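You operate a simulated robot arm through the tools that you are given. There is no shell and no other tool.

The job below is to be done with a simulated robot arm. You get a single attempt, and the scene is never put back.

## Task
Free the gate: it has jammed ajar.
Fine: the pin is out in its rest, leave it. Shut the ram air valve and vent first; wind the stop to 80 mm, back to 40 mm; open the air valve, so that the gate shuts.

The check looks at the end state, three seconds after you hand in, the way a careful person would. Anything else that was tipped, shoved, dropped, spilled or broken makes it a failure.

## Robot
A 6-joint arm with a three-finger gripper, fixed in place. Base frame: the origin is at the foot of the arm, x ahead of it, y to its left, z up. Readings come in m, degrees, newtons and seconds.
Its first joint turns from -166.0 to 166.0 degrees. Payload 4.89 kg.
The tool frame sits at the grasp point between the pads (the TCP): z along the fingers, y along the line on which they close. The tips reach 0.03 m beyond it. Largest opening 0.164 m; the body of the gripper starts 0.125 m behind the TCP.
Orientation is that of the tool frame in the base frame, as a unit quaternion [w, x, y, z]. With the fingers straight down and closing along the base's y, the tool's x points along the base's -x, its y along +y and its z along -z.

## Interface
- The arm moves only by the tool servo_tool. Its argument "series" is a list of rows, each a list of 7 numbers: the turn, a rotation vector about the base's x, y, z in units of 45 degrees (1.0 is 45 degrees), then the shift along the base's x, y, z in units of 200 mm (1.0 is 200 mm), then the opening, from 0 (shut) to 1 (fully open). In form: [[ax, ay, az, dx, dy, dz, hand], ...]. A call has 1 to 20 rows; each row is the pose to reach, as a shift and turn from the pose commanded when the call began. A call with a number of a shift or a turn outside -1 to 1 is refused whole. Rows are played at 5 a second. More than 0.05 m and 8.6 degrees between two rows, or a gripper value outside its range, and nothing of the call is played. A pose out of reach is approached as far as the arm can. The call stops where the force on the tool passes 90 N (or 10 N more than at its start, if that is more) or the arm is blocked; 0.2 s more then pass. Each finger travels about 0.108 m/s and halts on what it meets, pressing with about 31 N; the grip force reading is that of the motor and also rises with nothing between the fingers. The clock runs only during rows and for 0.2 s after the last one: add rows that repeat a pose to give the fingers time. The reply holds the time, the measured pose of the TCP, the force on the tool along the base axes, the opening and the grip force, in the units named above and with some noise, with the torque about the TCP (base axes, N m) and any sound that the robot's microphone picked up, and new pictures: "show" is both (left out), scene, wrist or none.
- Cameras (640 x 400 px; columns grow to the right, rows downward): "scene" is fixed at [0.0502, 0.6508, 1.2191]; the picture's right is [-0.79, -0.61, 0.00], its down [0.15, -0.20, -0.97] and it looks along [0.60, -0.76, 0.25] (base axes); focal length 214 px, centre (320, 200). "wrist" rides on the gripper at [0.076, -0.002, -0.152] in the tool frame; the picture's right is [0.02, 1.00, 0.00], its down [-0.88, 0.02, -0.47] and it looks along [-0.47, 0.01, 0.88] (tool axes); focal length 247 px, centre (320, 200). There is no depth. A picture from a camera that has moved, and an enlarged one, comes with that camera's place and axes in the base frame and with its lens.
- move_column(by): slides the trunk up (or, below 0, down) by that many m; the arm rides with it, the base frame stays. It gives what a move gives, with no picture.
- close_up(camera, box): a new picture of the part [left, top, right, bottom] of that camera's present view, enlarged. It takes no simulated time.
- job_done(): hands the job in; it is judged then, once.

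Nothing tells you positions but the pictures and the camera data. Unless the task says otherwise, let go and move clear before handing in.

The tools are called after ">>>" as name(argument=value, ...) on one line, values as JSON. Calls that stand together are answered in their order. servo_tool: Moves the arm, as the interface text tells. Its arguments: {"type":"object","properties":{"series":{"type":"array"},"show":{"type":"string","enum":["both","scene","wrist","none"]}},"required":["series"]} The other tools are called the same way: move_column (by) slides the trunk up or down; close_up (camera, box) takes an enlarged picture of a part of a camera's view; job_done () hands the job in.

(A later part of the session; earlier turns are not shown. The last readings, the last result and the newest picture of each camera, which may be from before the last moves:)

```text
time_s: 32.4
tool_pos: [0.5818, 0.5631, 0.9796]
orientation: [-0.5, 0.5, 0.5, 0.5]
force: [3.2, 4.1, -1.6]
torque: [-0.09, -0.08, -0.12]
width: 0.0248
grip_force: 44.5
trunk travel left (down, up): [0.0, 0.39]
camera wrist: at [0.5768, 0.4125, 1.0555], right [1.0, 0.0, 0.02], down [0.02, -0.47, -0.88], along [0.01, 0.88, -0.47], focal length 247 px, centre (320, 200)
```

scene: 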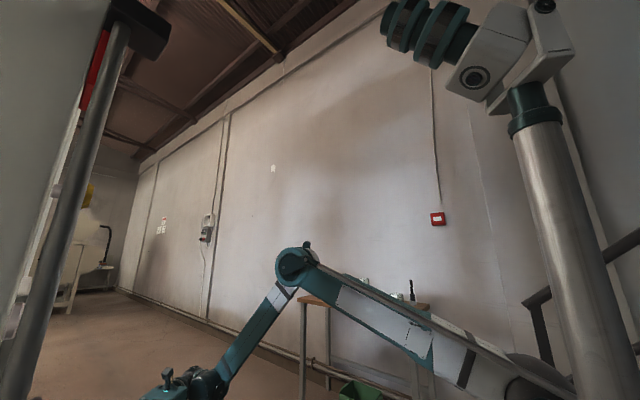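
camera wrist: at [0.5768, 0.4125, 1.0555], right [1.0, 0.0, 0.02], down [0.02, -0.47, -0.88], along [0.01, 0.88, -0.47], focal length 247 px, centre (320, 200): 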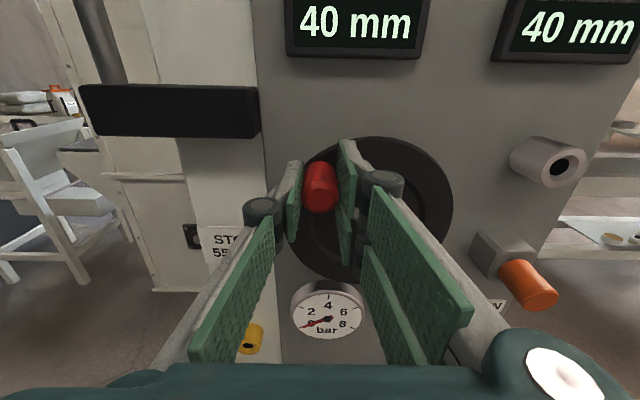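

I have a firm grip on the knob (about 25 mm). Now a test turn of about 30° clockwise, to see which way the STOP reading goes.

>>> servo_tool(series=[[0, 0, 0, 0.033, 0, 0.026, 0], [0, 0, 0, 0.07, 0, 0.047, 0], [0, 0, 0, 0.109, 0, 0.064, 0], [0, 0, 0, 0.15, 0, 0.075, 0], [0, 0, 0, 0.15, 0, 0.075, 0]], show="wrist")

>>> close_up(camera="wrist", box=[200, 0, 520, 200])

```text
time_s: 33.5
tool_pos: [0.6126, 0.5636, 0.9953]
orientation: [-0.5, 0.501, 0.5, 0.499]
force: [4.2, -16.2, -33.3]
torque: [-1.48, 0.06, -0.12]
width: 0.0248
grip_force: 45.0
trunk travel left (down, up): [0.0, 0.39]
camera wrist: at [0.6084, 0.4125, 1.0709], right [1.0, 0.0, 0.02], down [0.02, -0.48, -0.88], along [0.01, 0.88, -0.48], focal length 247 px, centre (320, 200)
```

wrist: 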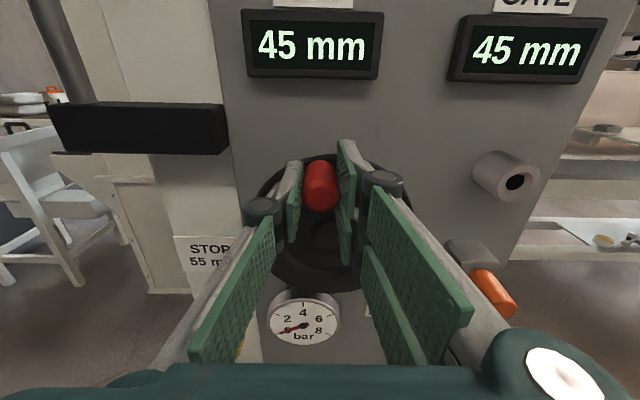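

```text
2.00 times, centred on (360, 100) of wrist
camera zoom: at [0.6084, 0.4125, 1.0709], right [1.0, 0.0, 0.02], down [0.02, -0.48, -0.88], along [0.01, 0.88, -0.48], focal length 494 px, centre (240, 400)
```

zoom: 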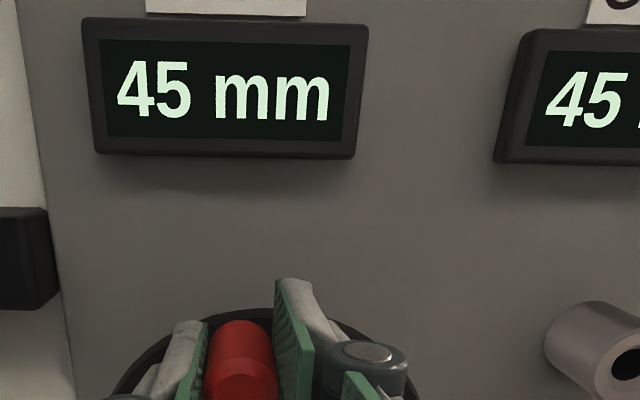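

Clockwise raises STOP (40 → 45 mm in 30°), so it takes about 6° per mm. There is a downward radial force of about 33 N, which means my circle is slightly off. I'll ease down 2 mm to find the stiffness and the true circle.

>>> servo_tool(series=[[0, 0, 0, 0, 0, -0.005, 0], [0, 0, 0, 0, 0, -0.01, 0], [0, 0, 0, 0, 0, -0.01, 0]], show="none")

```text
time_s: 34.4
tool_pos: [0.6103, 0.5635, 0.9945]
orientation: [0.501, -0.5, -0.5, -0.498]
force: [9.0, -10.8, -2.0]
torque: [0.18, -0.44, -0.39]
width: 0.0244
grip_force: 44.8
trunk travel left (down, up): [0.0, 0.39]
```

Stiffness is about 15 N/mm, so the true centre is nearer (0.6205, 0.928). I'll continue clockwise 60° on the corrected circle.

>>> servo_tool(series=[[0, 0, 0, 0.0562, -0.003, 0.003, 0], [0, 0, 0, 0.112, -0.003, -0.0039, 0], [0, 0, 0, 0.1657, -0.003, -0.0204, 0], [0, 0, 0, 0.2158, -0.003, -0.0459, 0], [0, 0, 0, 0.2607, -0.003, -0.0797, 0], [0, 0, 0, 0.299, -0.003, -0.1208, 0], [0, 0, 0, 0.299, -0.003, -0.1208, 0]], show="wrist")

```text
time_s: 36.0
tool_pos: [0.6712, 0.563, 0.9702]
orientation: [-0.5, 0.5, 0.5, 0.5]
force: [6.8, 13.7, 15.4]
torque: [0.68, 0.43, -0.11]
width: 0.0249
grip_force: 45.2
trunk travel left (down, up): [0.0, 0.39]
camera wrist: at [0.6676, 0.4119, 1.0458], right [1.0, 0.0, 0.02], down [0.02, -0.47, -0.88], along [0.01, 0.88, -0.47], focal length 247 px, centre (320, 200)
```

wrist: 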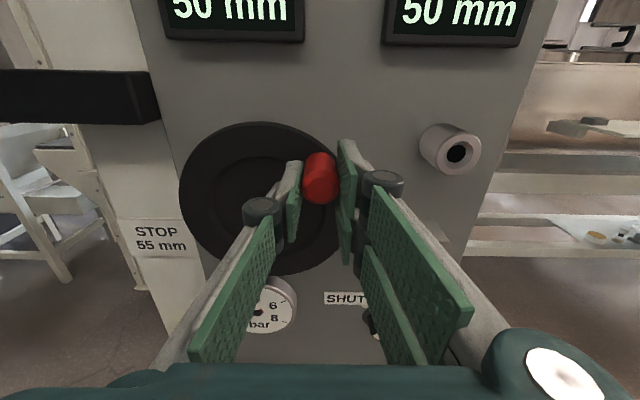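

>>> close_up(camera="wrist", box=[150, 0, 550, 100])

```text
1.60 times, centred on (350, 50) of wrist
camera zoom: at [0.6676, 0.4119, 1.0458], right [1.0, 0.0, 0.02], down [0.02, -0.47, -0.88], along [0.01, 0.88, -0.47], focal length 395 px, centre (272, 440)
```

zoom: 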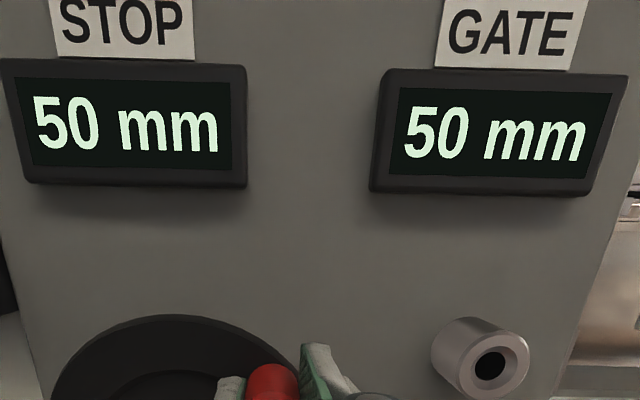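

Both displays read 50 mm after about 88° in total, so they seem to step in 5 mm. To calibrate mm per turn I'll back up about 17° and see whether the reading drops to 45.

>>> servo_tool(series=[[0, 0, 0, -0.0286, 0, 0.0381, 0], [0, 0, 0, -0.0667, 0, 0.0681, 0], [0, 0, 0, -0.0667, 0, 0.0681, 0]], show="wrist")

```text
time_s: 36.8
tool_pos: [0.6589, 0.5633, 0.983]
orientation: [-0.5, 0.501, 0.5, 0.499]
force: [-2.8, 0.4, -7.7]
torque: [-0.44, -0.09, 0.07]
width: 0.0249
grip_force: 44.9
trunk travel left (down, up): [0.0, 0.39]
camera wrist: at [0.6537, 0.4116, 1.0594], right [1.0, 0.0, 0.02], down [0.02, -0.48, -0.88], along [0.01, 0.88, -0.48], focal length 247 px, centre (320, 200)
```

wrist: 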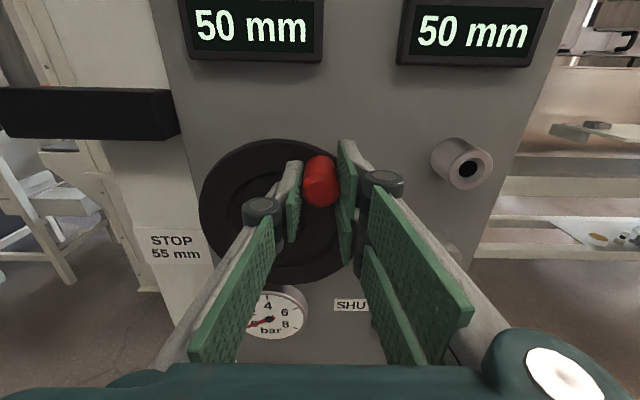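

>>> servo_tool(series=[[0, 0, 0, -0.025, 0, 0.0145, 0], [0, 0, 0, -0.0498, 0, 0.0276, 0], [0, 0, 0, -0.0498, 0, 0.0276, 0]], show="wrist")

```text
time_s: 37.5
tool_pos: [0.6491, 0.5631, 0.9898]
orientation: [-0.499, 0.501, 0.499, 0.5]
force: [6.8, -8.4, 1.7]
torque: [-0.1, -0.25, -0.26]
width: 0.0248
grip_force: 45.1
trunk travel left (down, up): [0.0, 0.39]
camera wrist: at [0.6445, 0.4116, 1.0652], right [1.0, 0.0, 0.02], down [0.02, -0.47, -0.88], along [0.01, 0.88, -0.47], focal length 247 px, centre (320, 200)
```

wrist: 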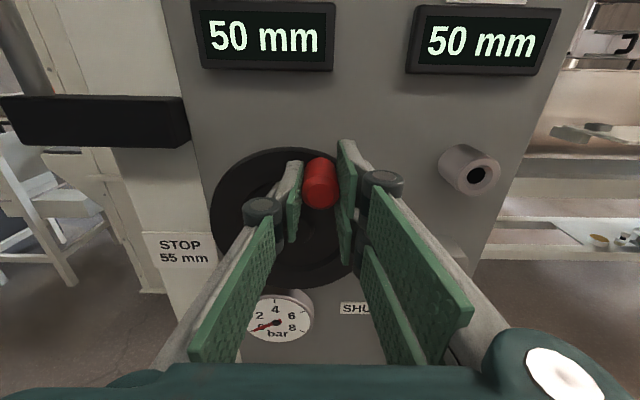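

>>> servo_tool(series=[[0, 0, 0, -0.016, 0, 0.0065, 0], [0, 0, 0, -0.032, 0, 0.0123, 0], [0, 0, 0, -0.032, 0, 0.0123, 0]], show="wrist")

```text
time_s: 38.4
tool_pos: [0.6418, 0.5628, 0.9924]
orientation: [-0.5, 0.501, 0.499, 0.5]
force: [15.4, 6.1, 24.5]
torque: [0.64, -0.49, -0.56]
width: 0.0246
grip_force: 44.6
trunk travel left (down, up): [0.0, 0.39]
camera wrist: at [0.6374, 0.4116, 1.0684], right [1.0, 0.0, 0.02], down [0.02, -0.47, -0.88], along [0.01, 0.88, -0.47], focal length 247 px, centre (320, 200)
```

wrist: 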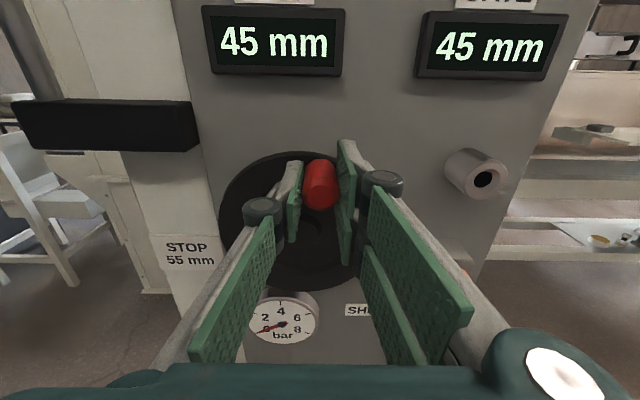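

It dropped to 45 at about 56° turned. I can't yet tell floor rounding at 60 mm/turn from nearest rounding at about 46 mm/turn. I'll back up to about 25° turned to tell them apart.

>>> servo_tool(series=[[0, 0, 0, -0.0443, 0, 0.0111, 0], [0, 0, 0, -0.084, 0, 0.0155, 0], [0, 0, 0, -0.1296, 0, 0.0148, 0], [0, 0, 0, -0.1724, 0, 0.0081, 0], [0, 0, 0, -0.1724, 0, 0.0081, 0]], show="wrist")

```text
time_s: 39.5
tool_pos: [0.6055, 0.5625, 0.9916]
orientation: [-0.5, 0.501, 0.5, 0.499]
force: [5.5, -12.7, 1.9]
torque: [-0.15, -0.33, -0.26]
width: 0.0243
grip_force: 44.6
trunk travel left (down, up): [0.0, 0.39]
camera wrist: at [0.6025, 0.412, 1.0685], right [1.0, 0.0, 0.02], down [0.02, -0.47, -0.88], along [0.01, 0.88, -0.47], focal length 247 px, centre (320, 200)
```

wrist: 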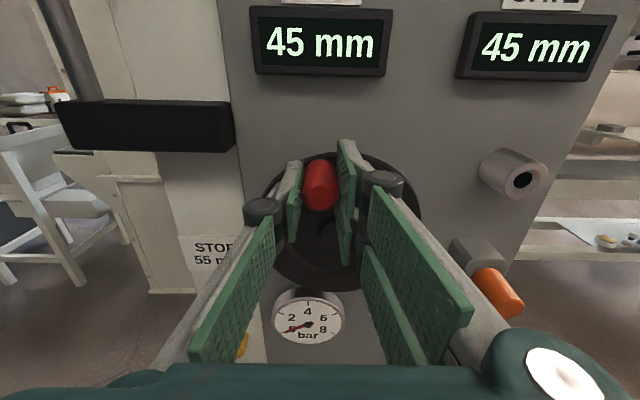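

Still 45 at about 25°, so the display rounds to the nearest 5. I'll back up a bit more to find the 40/45 change point.

>>> servo_tool(series=[[0, 0, 0, -0.027, 0, -0.0075, 0], [0, 0, 0, -0.0543, 0, -0.0172, 0], [0, 0, 0, -0.0543, 0, -0.0172, 0]], show="wrist")

```text
time_s: 40.4
tool_pos: [0.5975, 0.5633, 0.9889]
orientation: [-0.5, 0.501, 0.5, 0.499]
force: [9.0, 0.2, -3.5]
torque: [-0.07, -0.44, -0.37]
width: 0.0246
grip_force: 45.4
trunk travel left (down, up): [0.0, 0.39]
camera wrist: at [0.5924, 0.4121, 1.0649], right [1.0, 0.0, 0.02], down [0.02, -0.47, -0.88], along [0.01, 0.88, -0.47], focal length 247 px, centre (320, 200)
```

wrist: 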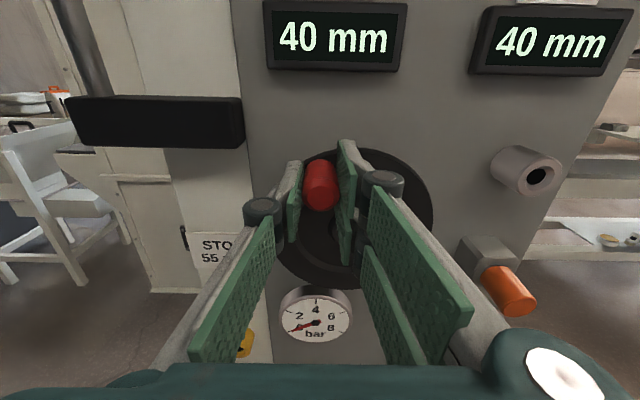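

Back to 40 at about 15°, so the stop moves about 46 mm/turn (about 7.8° per mm), and 80 mm needs roughly 313° clockwise from the start. I'll wind clockwise, first to about 150° turned.

>>> servo_tool(series=[[0, 0, 0, 0.0824, 0, 0.0222, 0], [0, 0, 0, 0.1678, 0, 0.0224, 0], [0, 0, 0, 0.2503, 0, 0.0004, 0], [0, 0, 0, 0.3243, 0, -0.0421, 0], [0, 0, 0, 0.3848, 0, -0.1024, 0], [0, 0, 0, 0.4276, 0, -0.1763, 0], [0, 0, 0, 0.4498, 0, -0.2587, 0], [0, 0, 0, 0.45, 0, -0.344, 0], [0, 0, 0, 0.428, 0, -0.4265, 0], [0, 0, 0, 0.428, 0, -0.4265, 0]], show="wrist")

```text
time_s: 42.5
tool_pos: [0.6889, 0.563, 0.9022]
orientation: [-0.498, 0.504, 0.498, 0.5]
force: [86.1, 11.3, -18.9]
torque: [-1.34, 1.25, -2.17]
width: 0.0251
grip_force: 45.5
trunk travel left (down, up): [0.0, 0.39]
camera wrist: at [0.6827, 0.4114, 0.9785], right [1.0, -0.01, 0.02], down [0.01, -0.48, -0.88], along [0.02, 0.88, -0.48], focal length 247 px, centre (320, 200)
```

wrist: 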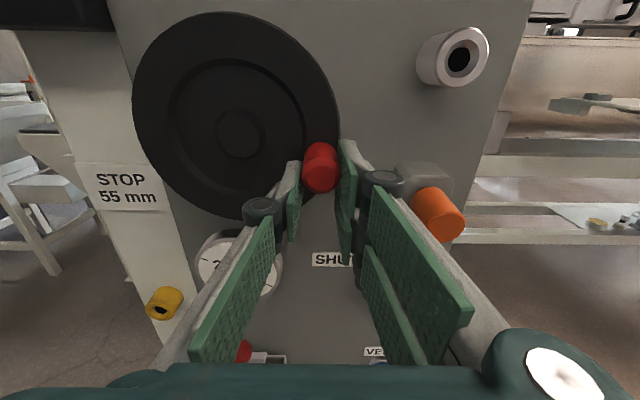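

The side load reached 86 N. The pads let the knob slip vertically, and the picture puts the wheel centre at about (0.6255, 0.932). I'll relieve the load, open the fingers, re-centre on the knob and look.

>>> servo_tool(series=[[0, 0, 0, 0.0275, 0, 0, 0], [0, 0, 0, 0.0275, 0, 0, 0.3], [0, 0, 0, 0.0275, 0, 0.02, 0.35], [0, 0, 0, 0.0275, 0, 0.0375, 0.35], [0, 0, 0, 0.0275, 0, 0.0375, 0.35]], show="wrist")

>>> close_up(camera="wrist", box=[120, 0, 440, 200])

```text
time_s: 43.8
tool_pos: [0.6862, 0.5636, 0.9128]
orientation: [-0.5, 0.5, 0.501, 0.499]
force: [0.3, 0.0, 0.3]
torque: [-0.01, -0.01, 0.02]
width: 0.0574
grip_force: 0.2
trunk travel left (down, up): [0.0, 0.39]
camera wrist: at [0.6828, 0.4123, 0.9883], right [1.0, 0.0, 0.02], down [0.02, -0.47, -0.88], along [0.01, 0.88, -0.47], focal length 247 px, centre (320, 200)
```

wrist: 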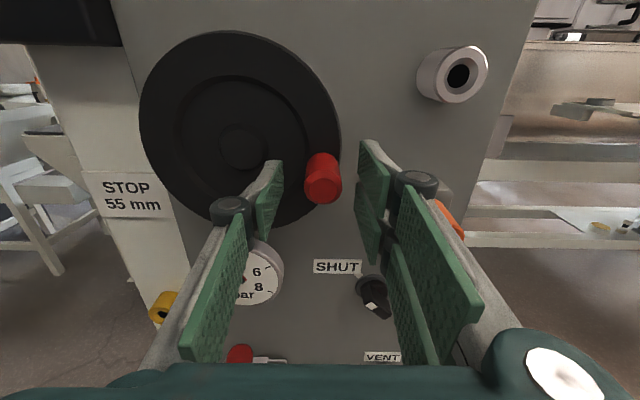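

```text
2.00 times, centred on (280, 100) of wrist
camera zoom: at [0.6828, 0.4123, 0.9883], right [1.0, 0.0, 0.02], down [0.02, -0.47, -0.88], along [0.01, 0.88, -0.47], focal length 494 px, centre (400, 400)
```

zoom: 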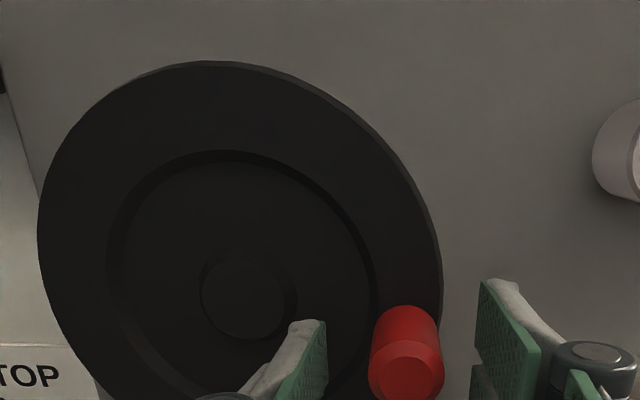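

>>> close_up(camera="wrist", box=[300, 250, 420, 325])

>>> close_up(camera="wrist", box=[270, 130, 430, 230])

```text
5.33 times, centred on (360, 288) of wrist
camera zoom: at [0.6828, 0.4123, 0.9883], right [1.0, 0.0, 0.02], down [0.02, -0.47, -0.88], along [0.01, 0.88, -0.47], focal length 1317 px, centre (107, -267)
```

zoom: 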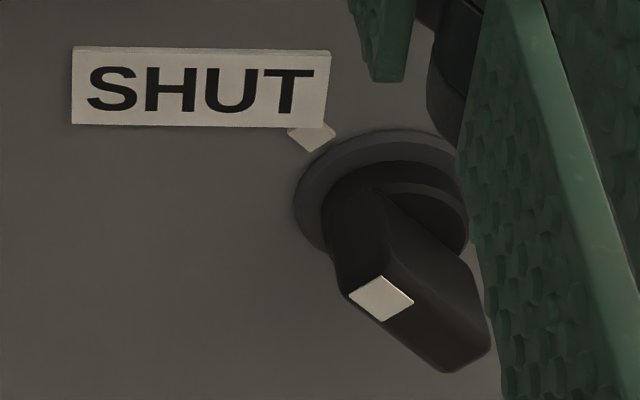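

```text
4.00 times, centred on (350, 180) of wrist
camera zoom: at [0.6828, 0.4123, 0.9883], right [1.0, 0.0, 0.02], down [0.02, -0.47, -0.88], along [0.01, 0.88, -0.47], focal length 988 px, centre (200, 280)
```

zoom: 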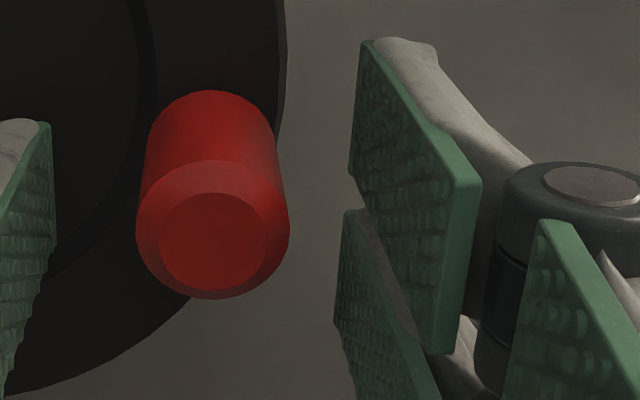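

The selector is unchanged at SHUT. The knob is now near (0.687, 0.912), which matches a centre of (0.6245, 0.932), a radius of 65 mm and about 151° turned. I'll regrip and continue clockwise along the bottom.

>>> servo_tool(series=[[0, 0, 0, 0, 0, 0, 0.1], [0, 0, 0, 0, 0, 0, 0], [0, 0, 0, 0, 0, 0, 0], [0, 0, 0, -0.028, 0, -0.0615, 0], [0, 0, 0, -0.073, 0, -0.12, 0], [0, 0, 0, -0.1295, 0, -0.1675, 0], [0, 0, 0, -0.1955, 0, -0.201, 0], [0, 0, 0, -0.267, 0, -0.2185, 0], [0, 0, 0, -0.267, 0, -0.2185, 0]], show="wrist")

```text
time_s: 45.8
tool_pos: [0.6344, 0.5638, 0.8671]
orientation: [-0.5, 0.5, 0.5, 0.499]
force: [0.7, -24.9, -34.2]
torque: [-1.25, -0.16, -0.22]
width: 0.0248
grip_force: 44.8
trunk travel left (down, up): [0.0, 0.39]
camera wrist: at [0.6293, 0.4123, 0.9433], right [1.0, 0.0, 0.02], down [0.02, -0.47, -0.88], along [0.01, 0.88, -0.47], focal length 247 px, centre (320, 200)
```

wrist: 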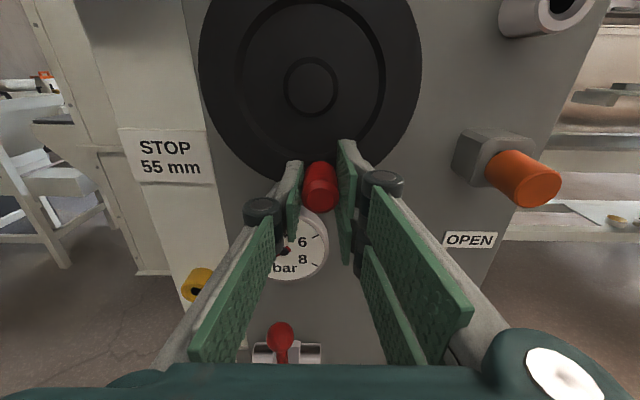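

It's turning fine, with moderate load. I'll refine the centre to (0.6235, 0.928) and continue clockwise around the bottom left.

>>> servo_tool(series=[[0, 0, 0, 0.0, 0, -0.012, 0], [0, 0, 0, -0.0745, 0, -0.017, 0], [0, 0, 0, -0.1465, 0, -0.002, 0], [0, 0, 0, -0.213, 0, 0.028, 0], [0, 0, 0, -0.271, 0, 0.073, 0], [0, 0, 0, -0.318, 0, 0.1295, 0], [0, 0, 0, -0.318, 0, 0.1295, 0]], show="wrist")

```text
time_s: 47.4
tool_pos: [0.5705, 0.5635, 0.8941]
orientation: [-0.5, 0.501, 0.5, 0.499]
force: [12.9, 12.0, 5.8]
torque: [0.3, 0.12, -0.3]
width: 0.0246
grip_force: 45.1
trunk travel left (down, up): [0.0, 0.39]
camera wrist: at [0.5664, 0.412, 0.9697], right [1.0, 0.0, 0.02], down [0.02, -0.47, -0.88], along [0.01, 0.88, -0.47], focal length 247 px, centre (320, 200)
```

wrist: 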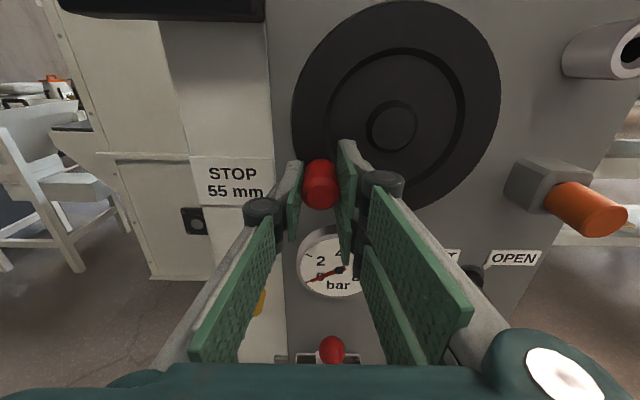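

The load is small and about 278° have been turned (~75 mm). I'll continue to about 322°, where STOP should be about 80 mm.

>>> servo_tool(series=[[0, 0, 0, -0.0325, 0, 0.0655, 0], [0, 0, 0, -0.0495, 0, 0.1365, 0], [0, 0, 0, -0.052, 0, 0.1815, 0], [0, 0, 0, -0.047, 0, 0.237, 0], [0, 0, 0, -0.047, 0, 0.237, 0]], show="wrist")

```text
time_s: 48.5
tool_pos: [0.5601, 0.5638, 0.9411]
orientation: [-0.5, 0.5, 0.5, 0.5]
force: [-5.3, -12.4, -2.4]
torque: [-0.64, 0.17, 0.23]
width: 0.0246
grip_force: 45.2
trunk travel left (down, up): [0.0, 0.39]
camera wrist: at [0.5569, 0.4116, 1.018], right [1.0, 0.0, 0.02], down [0.02, -0.47, -0.88], along [0.01, 0.88, -0.47], focal length 247 px, centre (320, 200)
```

wrist: 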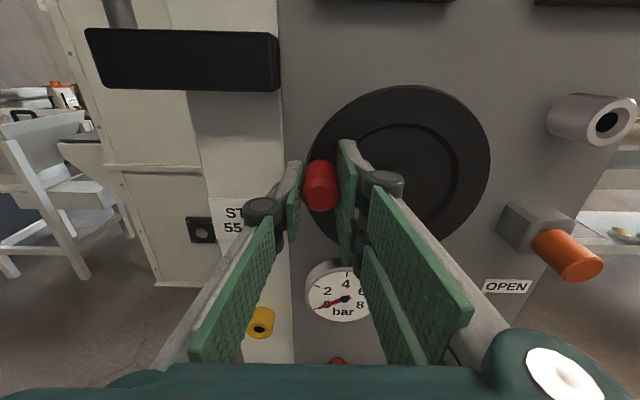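

I'll release the knob gently, back off and rise to read the displays.

>>> servo_tool(series=[[0, 0, 0, 0, 0, 0, 0.2], [0, 0, 0, 0, 0, 0, 0.38], [0, 0, 0, 0, -0.15, 0, 0.38], [0, 0, 0, 0, -0.35, 0, 0.38], [0, 0, 0, 0, -0.45, 0.15, 0.38], [0, 0, 0, 0.1, -0.5, 0.3, 0.38], [0, 0, 0, 0.1, -0.5, 0.3, 0.38]], show="wrist")

>>> close_up(camera="wrist", box=[200, 0, 520, 200])

```text
time_s: 50.1
tool_pos: [0.5812, 0.4628, 1.0023]
orientation: [-0.5, 0.5, 0.501, 0.499]
force: [0.2, 0.3, 0.3]
torque: [0.02, 0.03, 0.04]
width: 0.0622
grip_force: 0.1
trunk travel left (down, up): [0.0, 0.39]
camera wrist: at [0.5772, 0.3114, 1.078], right [1.0, 0.0, 0.02], down [0.02, -0.47, -0.88], along [0.01, 0.88, -0.47], focal length 247 px, centre (320, 200)
```

wrist: 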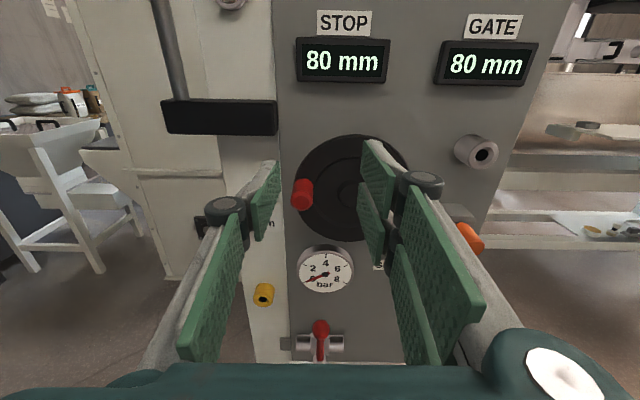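

```text
2.00 times, centred on (360, 100) of wrist
camera zoom: at [0.5772, 0.3114, 1.078], right [1.0, 0.0, 0.02], down [0.02, -0.47, -0.88], along [0.01, 0.88, -0.47], focal length 494 px, centre (240, 400)
```

zoom: 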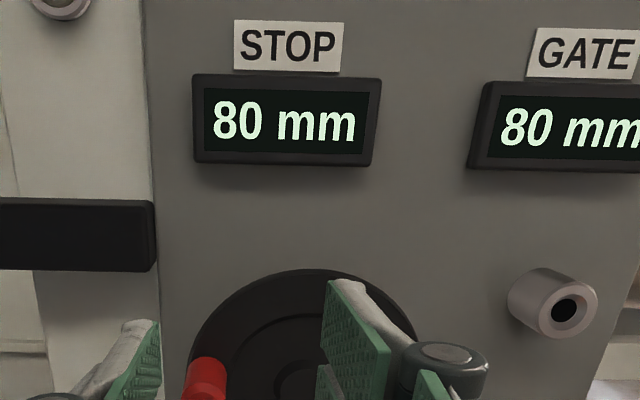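

STOP and GATE both read 80 mm. I'll regrip the knob, nudge it a few degrees more so the stop is comfortably at 80, and then wind back.

>>> servo_tool(series=[[0, 0, 0, -0.1, 0.05, -0.15, 0.38], [0, 0, 0, -0.1, 0.15, -0.3, 0.38], [0, 0, 0, -0.1, 0.35, -0.3, 0.38], [0, 0, 0, -0.1, 0.5, -0.3, 0.38], [0, 0, 0, -0.1, 0.5, -0.3, 0.2], [0, 0, 0, -0.1, 0.5, -0.3, 0], [0, 0, 0, -0.1, 0.5, -0.3, 0], [0, 0, 0, -0.094, 0.5, -0.277, 0], [0, 0, 0, -0.094, 0.5, -0.277, 0]], show="wrist")

```text
time_s: 52.1
tool_pos: [0.5616, 0.563, 0.9449]
orientation: [-0.5, 0.501, 0.501, 0.498]
force: [8.4, 13.0, -9.4]
torque: [-0.53, 0.39, -0.21]
width: 0.0243
grip_force: 45.1
trunk travel left (down, up): [0.0, 0.39]
camera wrist: at [0.5575, 0.4119, 1.0212], right [1.0, 0.0, 0.02], down [0.02, -0.48, -0.88], along [0.01, 0.88, -0.48], focal length 247 px, centre (320, 200)
```

wrist: 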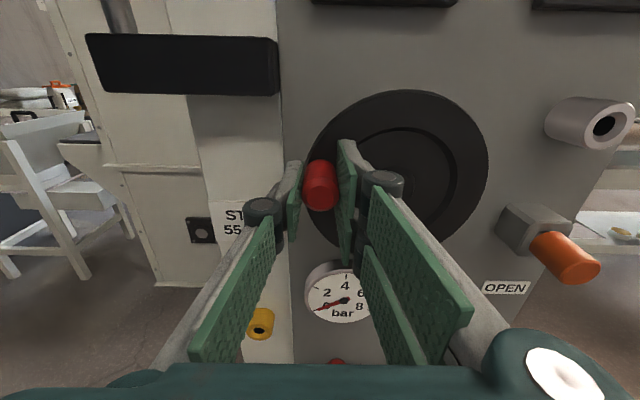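

Gripped again with low load. Now winding back counter-clockwise through the lower left.

>>> servo_tool(series=[[0, 0, 0, -0.01, 0, -0.056, 0], [0, 0, 0, -0.0085, 0, -0.1235, 0], [0, 0, 0, 0.0085, 0, -0.1945, 0], [0, 0, 0, 0.041, 0, -0.26, 0], [0, 0, 0, 0.088, 0, -0.3165, 0], [0, 0, 0, 0.146, 0, -0.3615, 0], [0, 0, 0, 0.2125, 0, -0.3915, 0], [0, 0, 0, 0.2845, 0, -0.4065, 0], [0, 0, 0, 0.2845, 0, -0.4065, 0]], show="wrist")

```text
time_s: 54.1
tool_pos: [0.6197, 0.5632, 0.8657]
orientation: [-0.5, 0.5, 0.5, 0.5]
force: [-3.5, -11.4, 6.8]
torque: [0.07, -0.18, 0.1]
width: 0.0244
grip_force: 44.8
trunk travel left (down, up): [0.0, 0.39]
camera wrist: at [0.615, 0.4119, 0.9408], right [1.0, 0.0, 0.02], down [0.02, -0.47, -0.88], along [0.01, 0.88, -0.47], focal length 247 px, centre (320, 200)
```

wrist: 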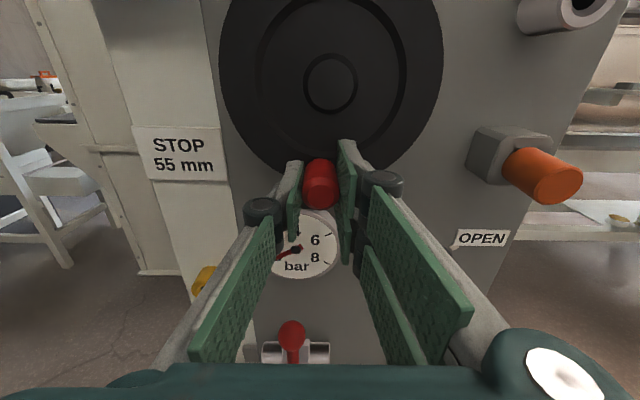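

>>> servo_tool(series=[[0, 0, 0, 0.073, 0, 0.002, 0], [0, 0, 0, 0.144, 0, 0.0205, 0], [0, 0, 0, 0.209, 0, 0.0545, 0], [0, 0, 0, 0.2645, 0, 0.102, 0], [0, 0, 0, 0.308, 0, 0.161, 0], [0, 0, 0, 0.3375, 0, 0.228, 0], [0, 0, 0, 0.3375, 0, 0.228, 0]], show="wrist")

```text
time_s: 55.8
tool_pos: [0.687, 0.5637, 0.909]
orientation: [-0.5, 0.5, 0.5, 0.5]
force: [-0.7, -0.8, -1.6]
torque: [-0.28, -0.09, 0.05]
width: 0.0248
grip_force: 45.2
trunk travel left (down, up): [0.0, 0.39]
camera wrist: at [0.6813, 0.4119, 0.9862], right [1.0, 0.0, 0.02], down [0.02, -0.47, -0.88], along [0.01, 0.88, -0.47], focal length 247 px, centre (320, 200)
```

wrist: 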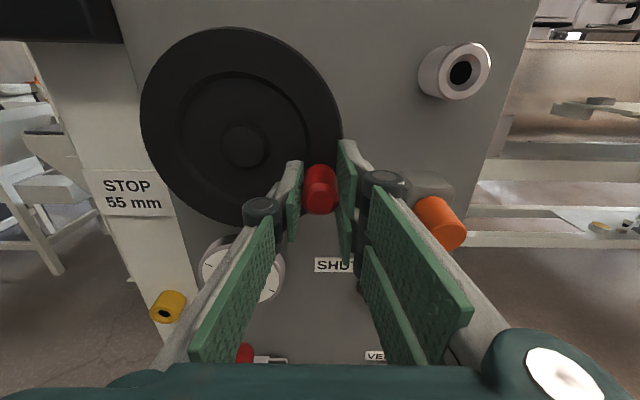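

Forces are near zero, so the circle fits well. Continuing counter-clockwise up the right side to near the top.

>>> servo_tool(series=[[0, 0, 0, 0.013, 0, 0.072, 0], [0, 0, 0, 0.01, 0, 0.145, 0], [0, 0, 0, -0.0095, 0, 0.2155, 0], [0, 0, 0, -0.0445, 0, 0.28, 0], [0, 0, 0, -0.093, 0, 0.335, 0], [0, 0, 0, -0.1525, 0, 0.3775, 0], [0, 0, 0, -0.2205, 0, 0.4055, 0], [0, 0, 0, -0.2205, 0, 0.4055, 0]], show="wrist")

```text
time_s: 56.8
tool_pos: [0.6847, 0.5622, 0.9693]
orientation: [-0.499, 0.502, 0.497, 0.502]
force: [19.3, 8.6, 4.4]
torque: [1.27, -0.44, -0.16]
width: 0.0256
grip_force: 45.2
trunk travel left (down, up): [0.0, 0.39]
stopped in row 5: the force on the tool passed its limit at 97 N (the readings are from after the stop); the commanded pose is now the measured one
camera wrist: at [0.6792, 0.4104, 1.0433], right [1.0, -0.01, 0.02], down [0.01, -0.47, -0.88], along [0.02, 0.88, -0.47], focal length 247 px, centre (320, 200)
```

wrist: 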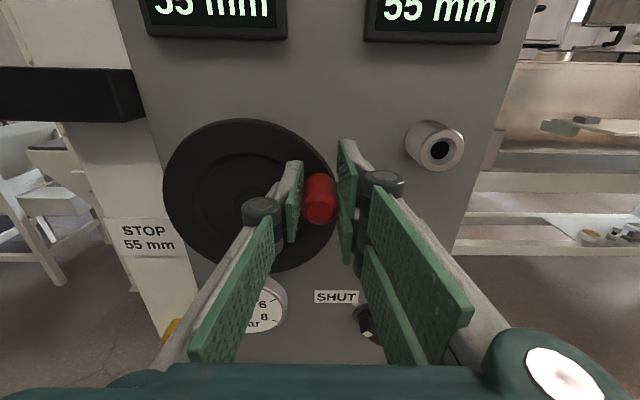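

The motion stopped at a force limit with STOP at 55 mm, and the knob slipped low in the pads, so there seems to be a stiff spot there. I'll look closely before doing anything more.

>>> close_up(camera="wrist", box=[240, 120, 400, 220])

>>> close_up(camera="wrist", box=[100, 0, 520, 130])

>>> close_up(camera="wrist", box=[100, 210, 420, 400])

```text
4.00 times, centred on (320, 170) of wrist
camera zoom: at [0.6792, 0.4104, 1.0433], right [1.0, -0.01, 0.02], down [0.01, -0.47, -0.88], along [0.02, 0.88, -0.47], focal length 988 px, centre (320, 320)
```

zoom: 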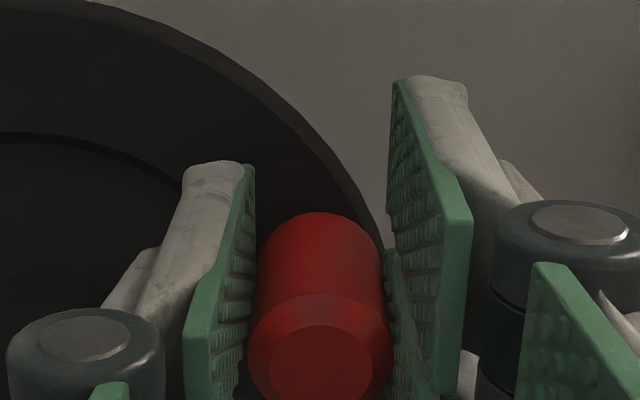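

```text
1.52 times, centred on (310, 65) of wrist
camera zoom: at [0.6792, 0.4104, 1.0433], right [1.0, -0.01, 0.02], down [0.01, -0.47, -0.88], along [0.02, 0.88, -0.47], focal length 376 px, centre (335, 406)
```

zoom: 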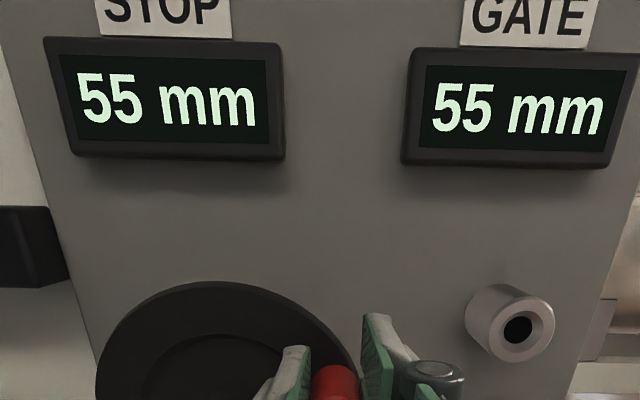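

```text
2.00 times, centred on (260, 305) of wrist
camera zoom: at [0.6792, 0.4104, 1.0433], right [1.0, -0.01, 0.02], down [0.01, -0.47, -0.88], along [0.02, 0.88, -0.47], focal length 494 px, centre (440, -10)
```

zoom: 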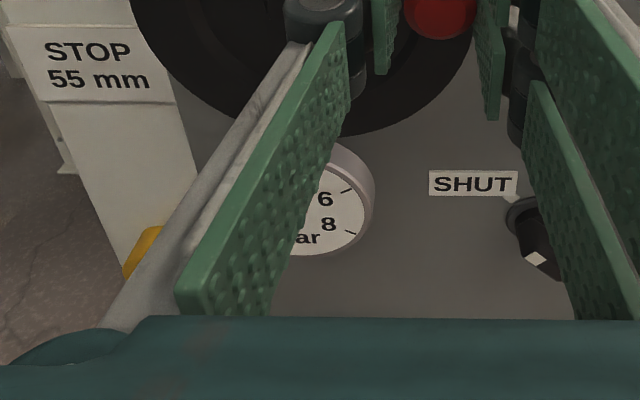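

STOP and GATE both read 55 mm, matching the "STOP 55 mm" plate on the column, and the wheel seems to be held there against winding back. I won't force it. I'll let go, back away and inspect the machine for what holds it.

>>> servo_tool(series=[[0, 0, 0, 0, 0, 0, 0.2], [0, 0, 0, 0, 0, 0, 0.38], [0, 0, 0, 0, -0.2, 0, 0.38], [0, 0, 0, 0, -0.4, 0, 0.38], [0, 0, 0, -0.1, -0.6, 0.05, 0.38], [0, 0, 0, -0.25, -0.8, 0.1, 0.38], [0, 0, 0, -0.45, -0.9, 0.15, 0.38], [0, 0, 0, -0.5, -1.0, 0.2, 0.38], [0, 0, 0, -0.5, -1.0, 0.2, 0.38]], show="wrist")

>>> close_up(camera="wrist", box=[200, 0, 520, 200])

>>> close_up(camera="wrist", box=[200, 100, 360, 200])

>>> close_up(camera="wrist", box=[220, 180, 380, 280])

```text
refused: row 6 steps farther than a row can; nothing moved
```

```text
2.00 times, centred on (360, 100) of wrist
camera zoom: at [0.6792, 0.4104, 1.0433], right [1.0, -0.01, 0.02], down [0.01, -0.47, -0.88], along [0.02, 0.88, -0.47], focal length 494 px, centre (240, 400)
```

zoom: 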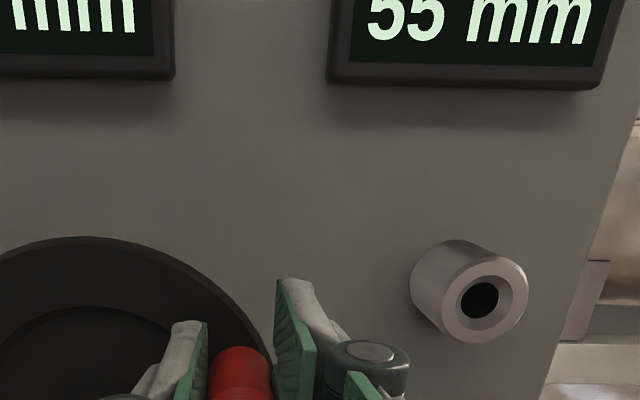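

```text
4.00 times, centred on (280, 150) of wrist
camera zoom: at [0.6792, 0.4104, 1.0433], right [1.0, -0.01, 0.02], down [0.01, -0.47, -0.88], along [0.02, 0.88, -0.47], focal length 988 px, centre (480, 400)
```

zoom: 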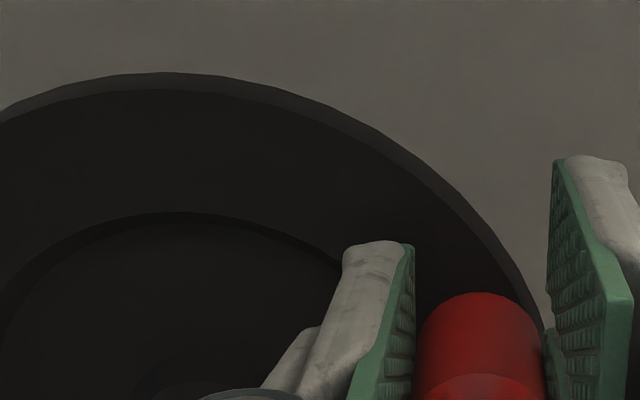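

```text
4.00 times, centred on (300, 230) of wrist
camera zoom: at [0.6792, 0.4104, 1.0433], right [1.0, -0.01, 0.02], down [0.01, -0.47, -0.88], along [0.02, 0.88, -0.47], focal length 988 px, centre (400, 80)
```

zoom: 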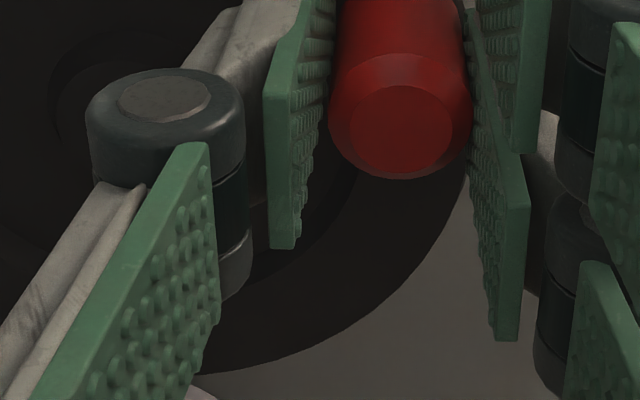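

That retreat was refused because one step was too long. Again with shorter steps.

>>> servo_tool(series=[[0, 0, 0, 0, 0, 0, 0.2], [0, 0, 0, 0, 0, 0, 0.38], [0, 0, 0, 0, -0.2, 0, 0.38], [0, 0, 0, 0, -0.4, 0, 0.38], [0, 0, 0, -0.08, -0.6, 0.04, 0.38], [0, 0, 0, -0.18, -0.78, 0.08, 0.38], [0, 0, 0, -0.32, -0.9, 0.12, 0.38], [0, 0, 0, -0.45, -1.0, 0.16, 0.38], [0, 0, 0, -0.5, -1.0, 0.2, 0.38], [0, 0, 0, -0.5, -1.0, 0.2, 0.38]], show="wrist")

>>> close_up(camera="wrist", box=[200, 0, 520, 200])

>>> close_up(camera="wrist", box=[200, 100, 360, 200])

>>> close_up(camera="wrist", box=[220, 180, 380, 280])

```text
time_s: 59.0
tool_pos: [0.5829, 0.3616, 1.0087]
orientation: [-0.499, 0.502, 0.498, 0.501]
force: [1.1, -0.3, -0.3]
torque: [0.06, 0.01, 0.04]
width: 0.0624
grip_force: 0.0
trunk travel left (down, up): [0.0, 0.39]
camera wrist: at [0.5783, 0.2114, 1.0849], right [1.0, -0.01, 0.02], down [0.01, -0.47, -0.88], along [0.02, 0.88, -0.47], focal length 247 px, centre (320, 200)
```

wrist: 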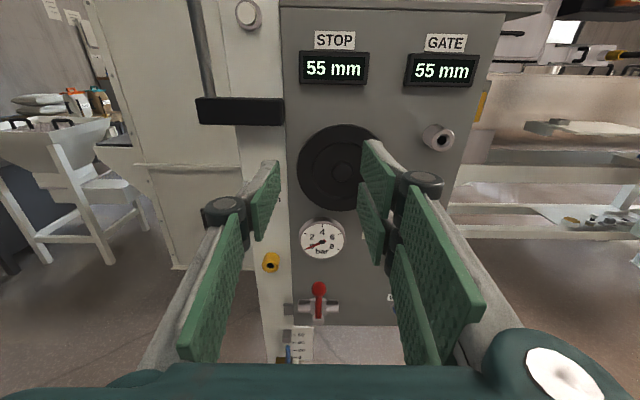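

```text
2.00 times, centred on (360, 100) of wrist
camera zoom: at [0.5783, 0.2114, 1.0849], right [1.0, -0.01, 0.02], down [0.01, -0.47, -0.88], along [0.02, 0.88, -0.47], focal length 494 px, centre (240, 400)
```

zoom: 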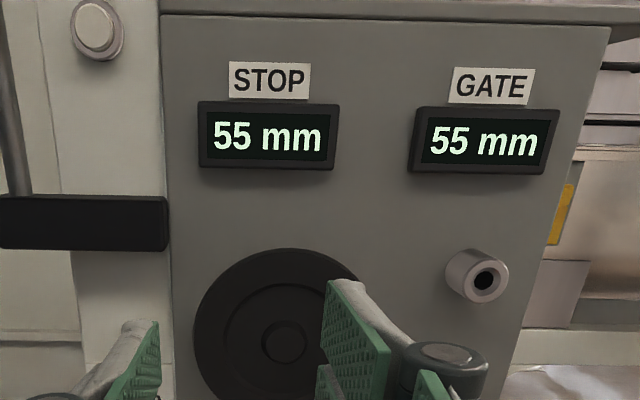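

```text
4.00 times, centred on (280, 150) of wrist
camera zoom: at [0.5783, 0.2114, 1.0849], right [1.0, -0.01, 0.02], down [0.01, -0.47, -0.88], along [0.02, 0.88, -0.47], focal length 988 px, centre (480, 400)
```

zoom: 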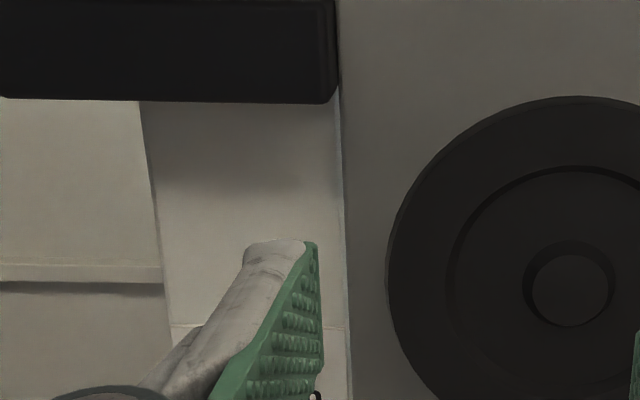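

```text
4.00 times, centred on (300, 230) of wrist
camera zoom: at [0.5783, 0.2114, 1.0849], right [1.0, -0.01, 0.02], down [0.01, -0.47, -0.88], along [0.02, 0.88, -0.47], focal length 988 px, centre (400, 80)
```

zoom: 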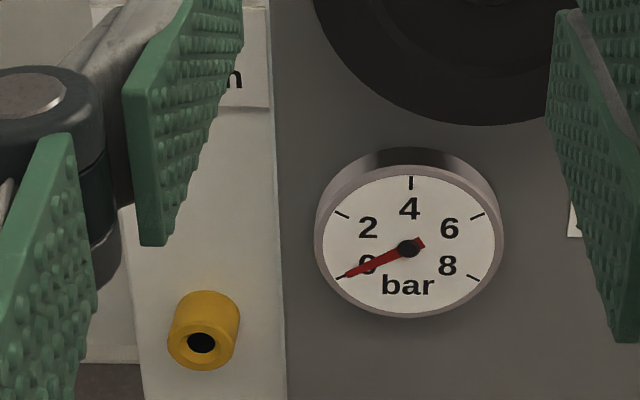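

STOP and GATE are stuck at 55 mm with the gauge at 0, and nothing is visibly in the way. Next I'll check the other hardware and tags around the machine and on the table for a hint about this catch.

>>> close_up(camera="scene", box=[310, 270, 370, 308])

>>> close_up(camera="scene", box=[360, 270, 430, 314])

>>> close_up(camera="wrist", box=[180, 0, 300, 75])

>>> close_up(camera="wrist", box=[460, 0, 640, 112])

```text
10.53 times, centred on (340, 289) of scene
camera zoom: at [0.0502, 0.6508, 1.2191], right [-0.79, -0.61, 0.0], down [0.15, -0.2, -0.97], along [0.6, -0.76, 0.25], focal length 2258 px, centre (110, -737)
```

zoom: 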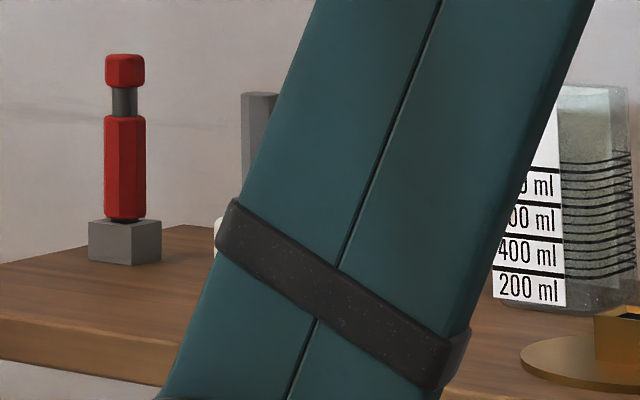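

```text
9.09 times, centred on (395, 292) of scene
camera zoom: at [0.0502, 0.6508, 1.2191], right [-0.79, -0.61, 0.0], down [0.15, -0.2, -0.97], along [0.6, -0.76, 0.25], focal length 1950 px, centre (-362, -636)
```

zoom: 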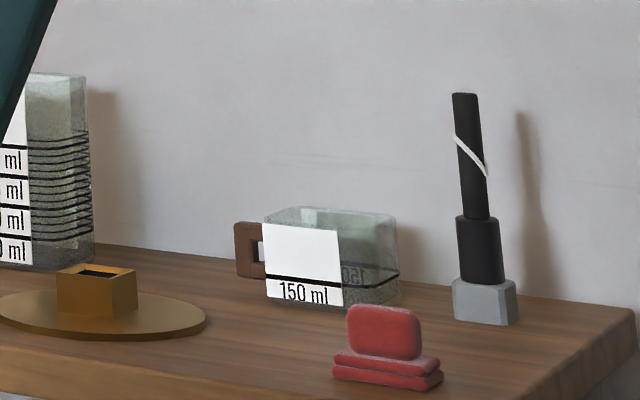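

```text
5.33 times, centred on (240, 38) of wrist
camera zoom: at [0.5783, 0.2114, 1.0849], right [1.0, -0.01, 0.02], down [0.01, -0.47, -0.88], along [0.02, 0.88, -0.47], focal length 1317 px, centre (747, 1067)
```

zoom: 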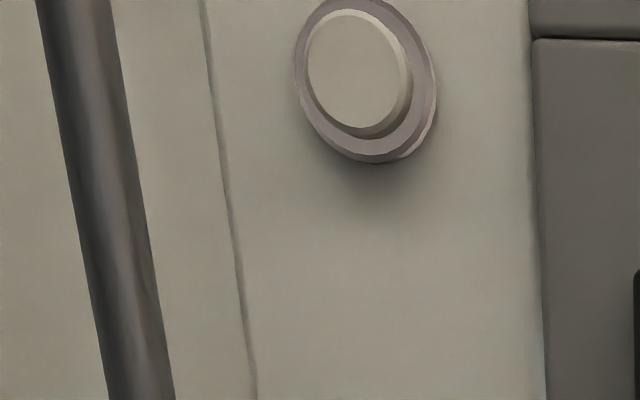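

```text
3.56 times, centred on (550, 56) of wrist
camera zoom: at [0.5783, 0.2114, 1.0849], right [1.0, -0.01, 0.02], down [0.01, -0.47, -0.88], along [0.02, 0.88, -0.47], focal length 878 px, centre (-498, 712)
```

zoom: 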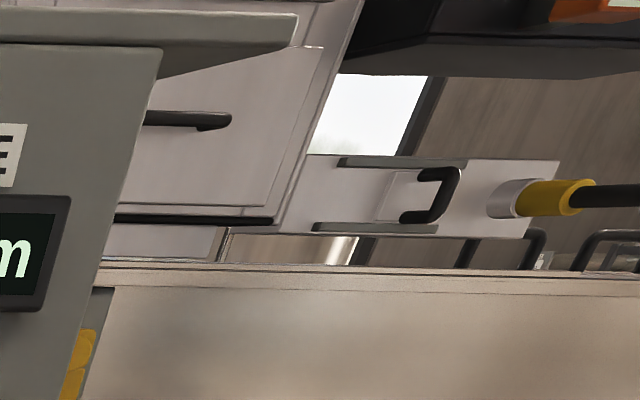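

The table things look unrelated. I'll raise the tool to view the top of the panel, including the blue and red "8 N m" items and the yellow star knob.

>>> servo_tool(series=[[0, 0, 0, 0.05, -0.1, 0.2, 0.38], [0, 0, 0, 0.1, -0.2, 0.4, 0.38], [0, 0, 0, 0.15, -0.2, 0.62, 0.38], [0, 0, 0, 0.2, -0.2, 0.84, 0.38], [0, 0, 0, 0.2, -0.2, 1.0, 0.38], [0, 0, 0, 0.2, -0.2, 1.0, 0.38]], show="wrist")

>>> close_up(camera="wrist", box=[230, 20, 430, 145])

>>> close_up(camera="wrist", box=[240, 120, 400, 220])

```text
time_s: 60.4
tool_pos: [0.6243, 0.3226, 1.2097]
orientation: [-0.499, 0.502, 0.498, 0.502]
force: [0.3, -0.5, 0.4]
torque: [0.06, -0.01, 0.04]
width: 0.0624
grip_force: 0.0
trunk travel left (down, up): [0.0, 0.39]
camera wrist: at [0.6184, 0.1716, 1.2851], right [1.0, -0.01, 0.02], down [0.01, -0.47, -0.88], along [0.02, 0.88, -0.47], focal length 247 px, centre (320, 200)
```

wrist: 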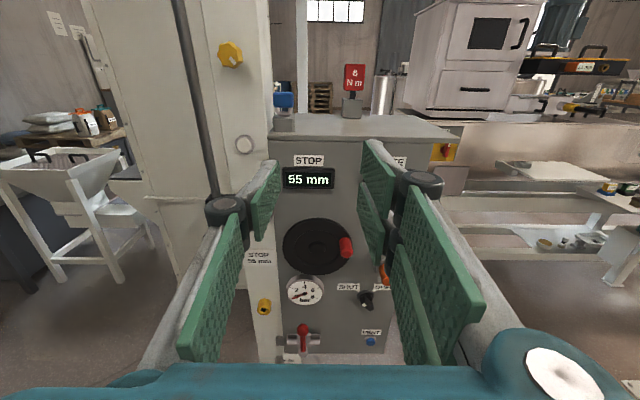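

```text
3.20 times, centred on (330, 82) of wrist
camera zoom: at [0.6184, 0.1716, 1.2851], right [1.0, -0.01, 0.02], down [0.01, -0.47, -0.88], along [0.02, 0.88, -0.47], focal length 790 px, centre (288, 576)
```

zoom: 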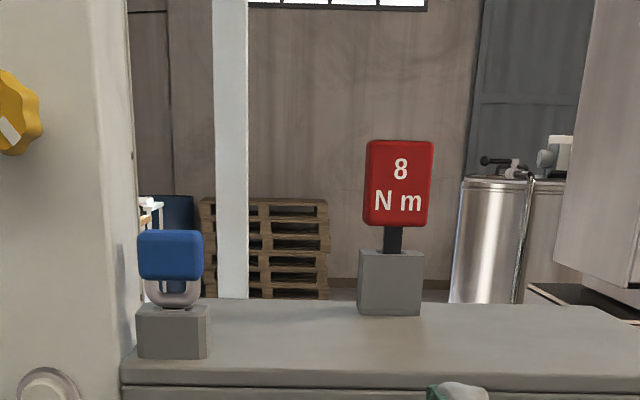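

```text
4.00 times, centred on (320, 170) of wrist
camera zoom: at [0.6184, 0.1716, 1.2851], right [1.0, -0.01, 0.02], down [0.01, -0.47, -0.88], along [0.02, 0.88, -0.47], focal length 988 px, centre (320, 320)
```

zoom: 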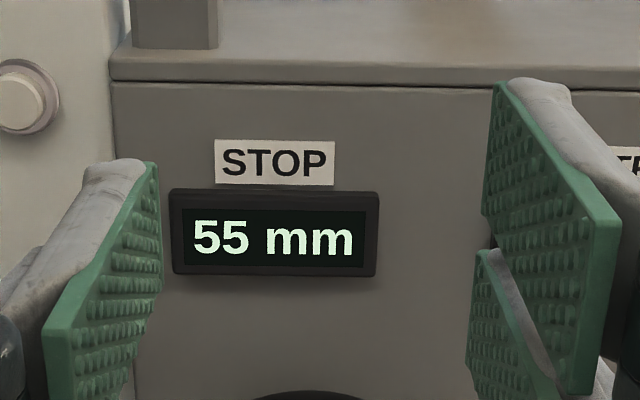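

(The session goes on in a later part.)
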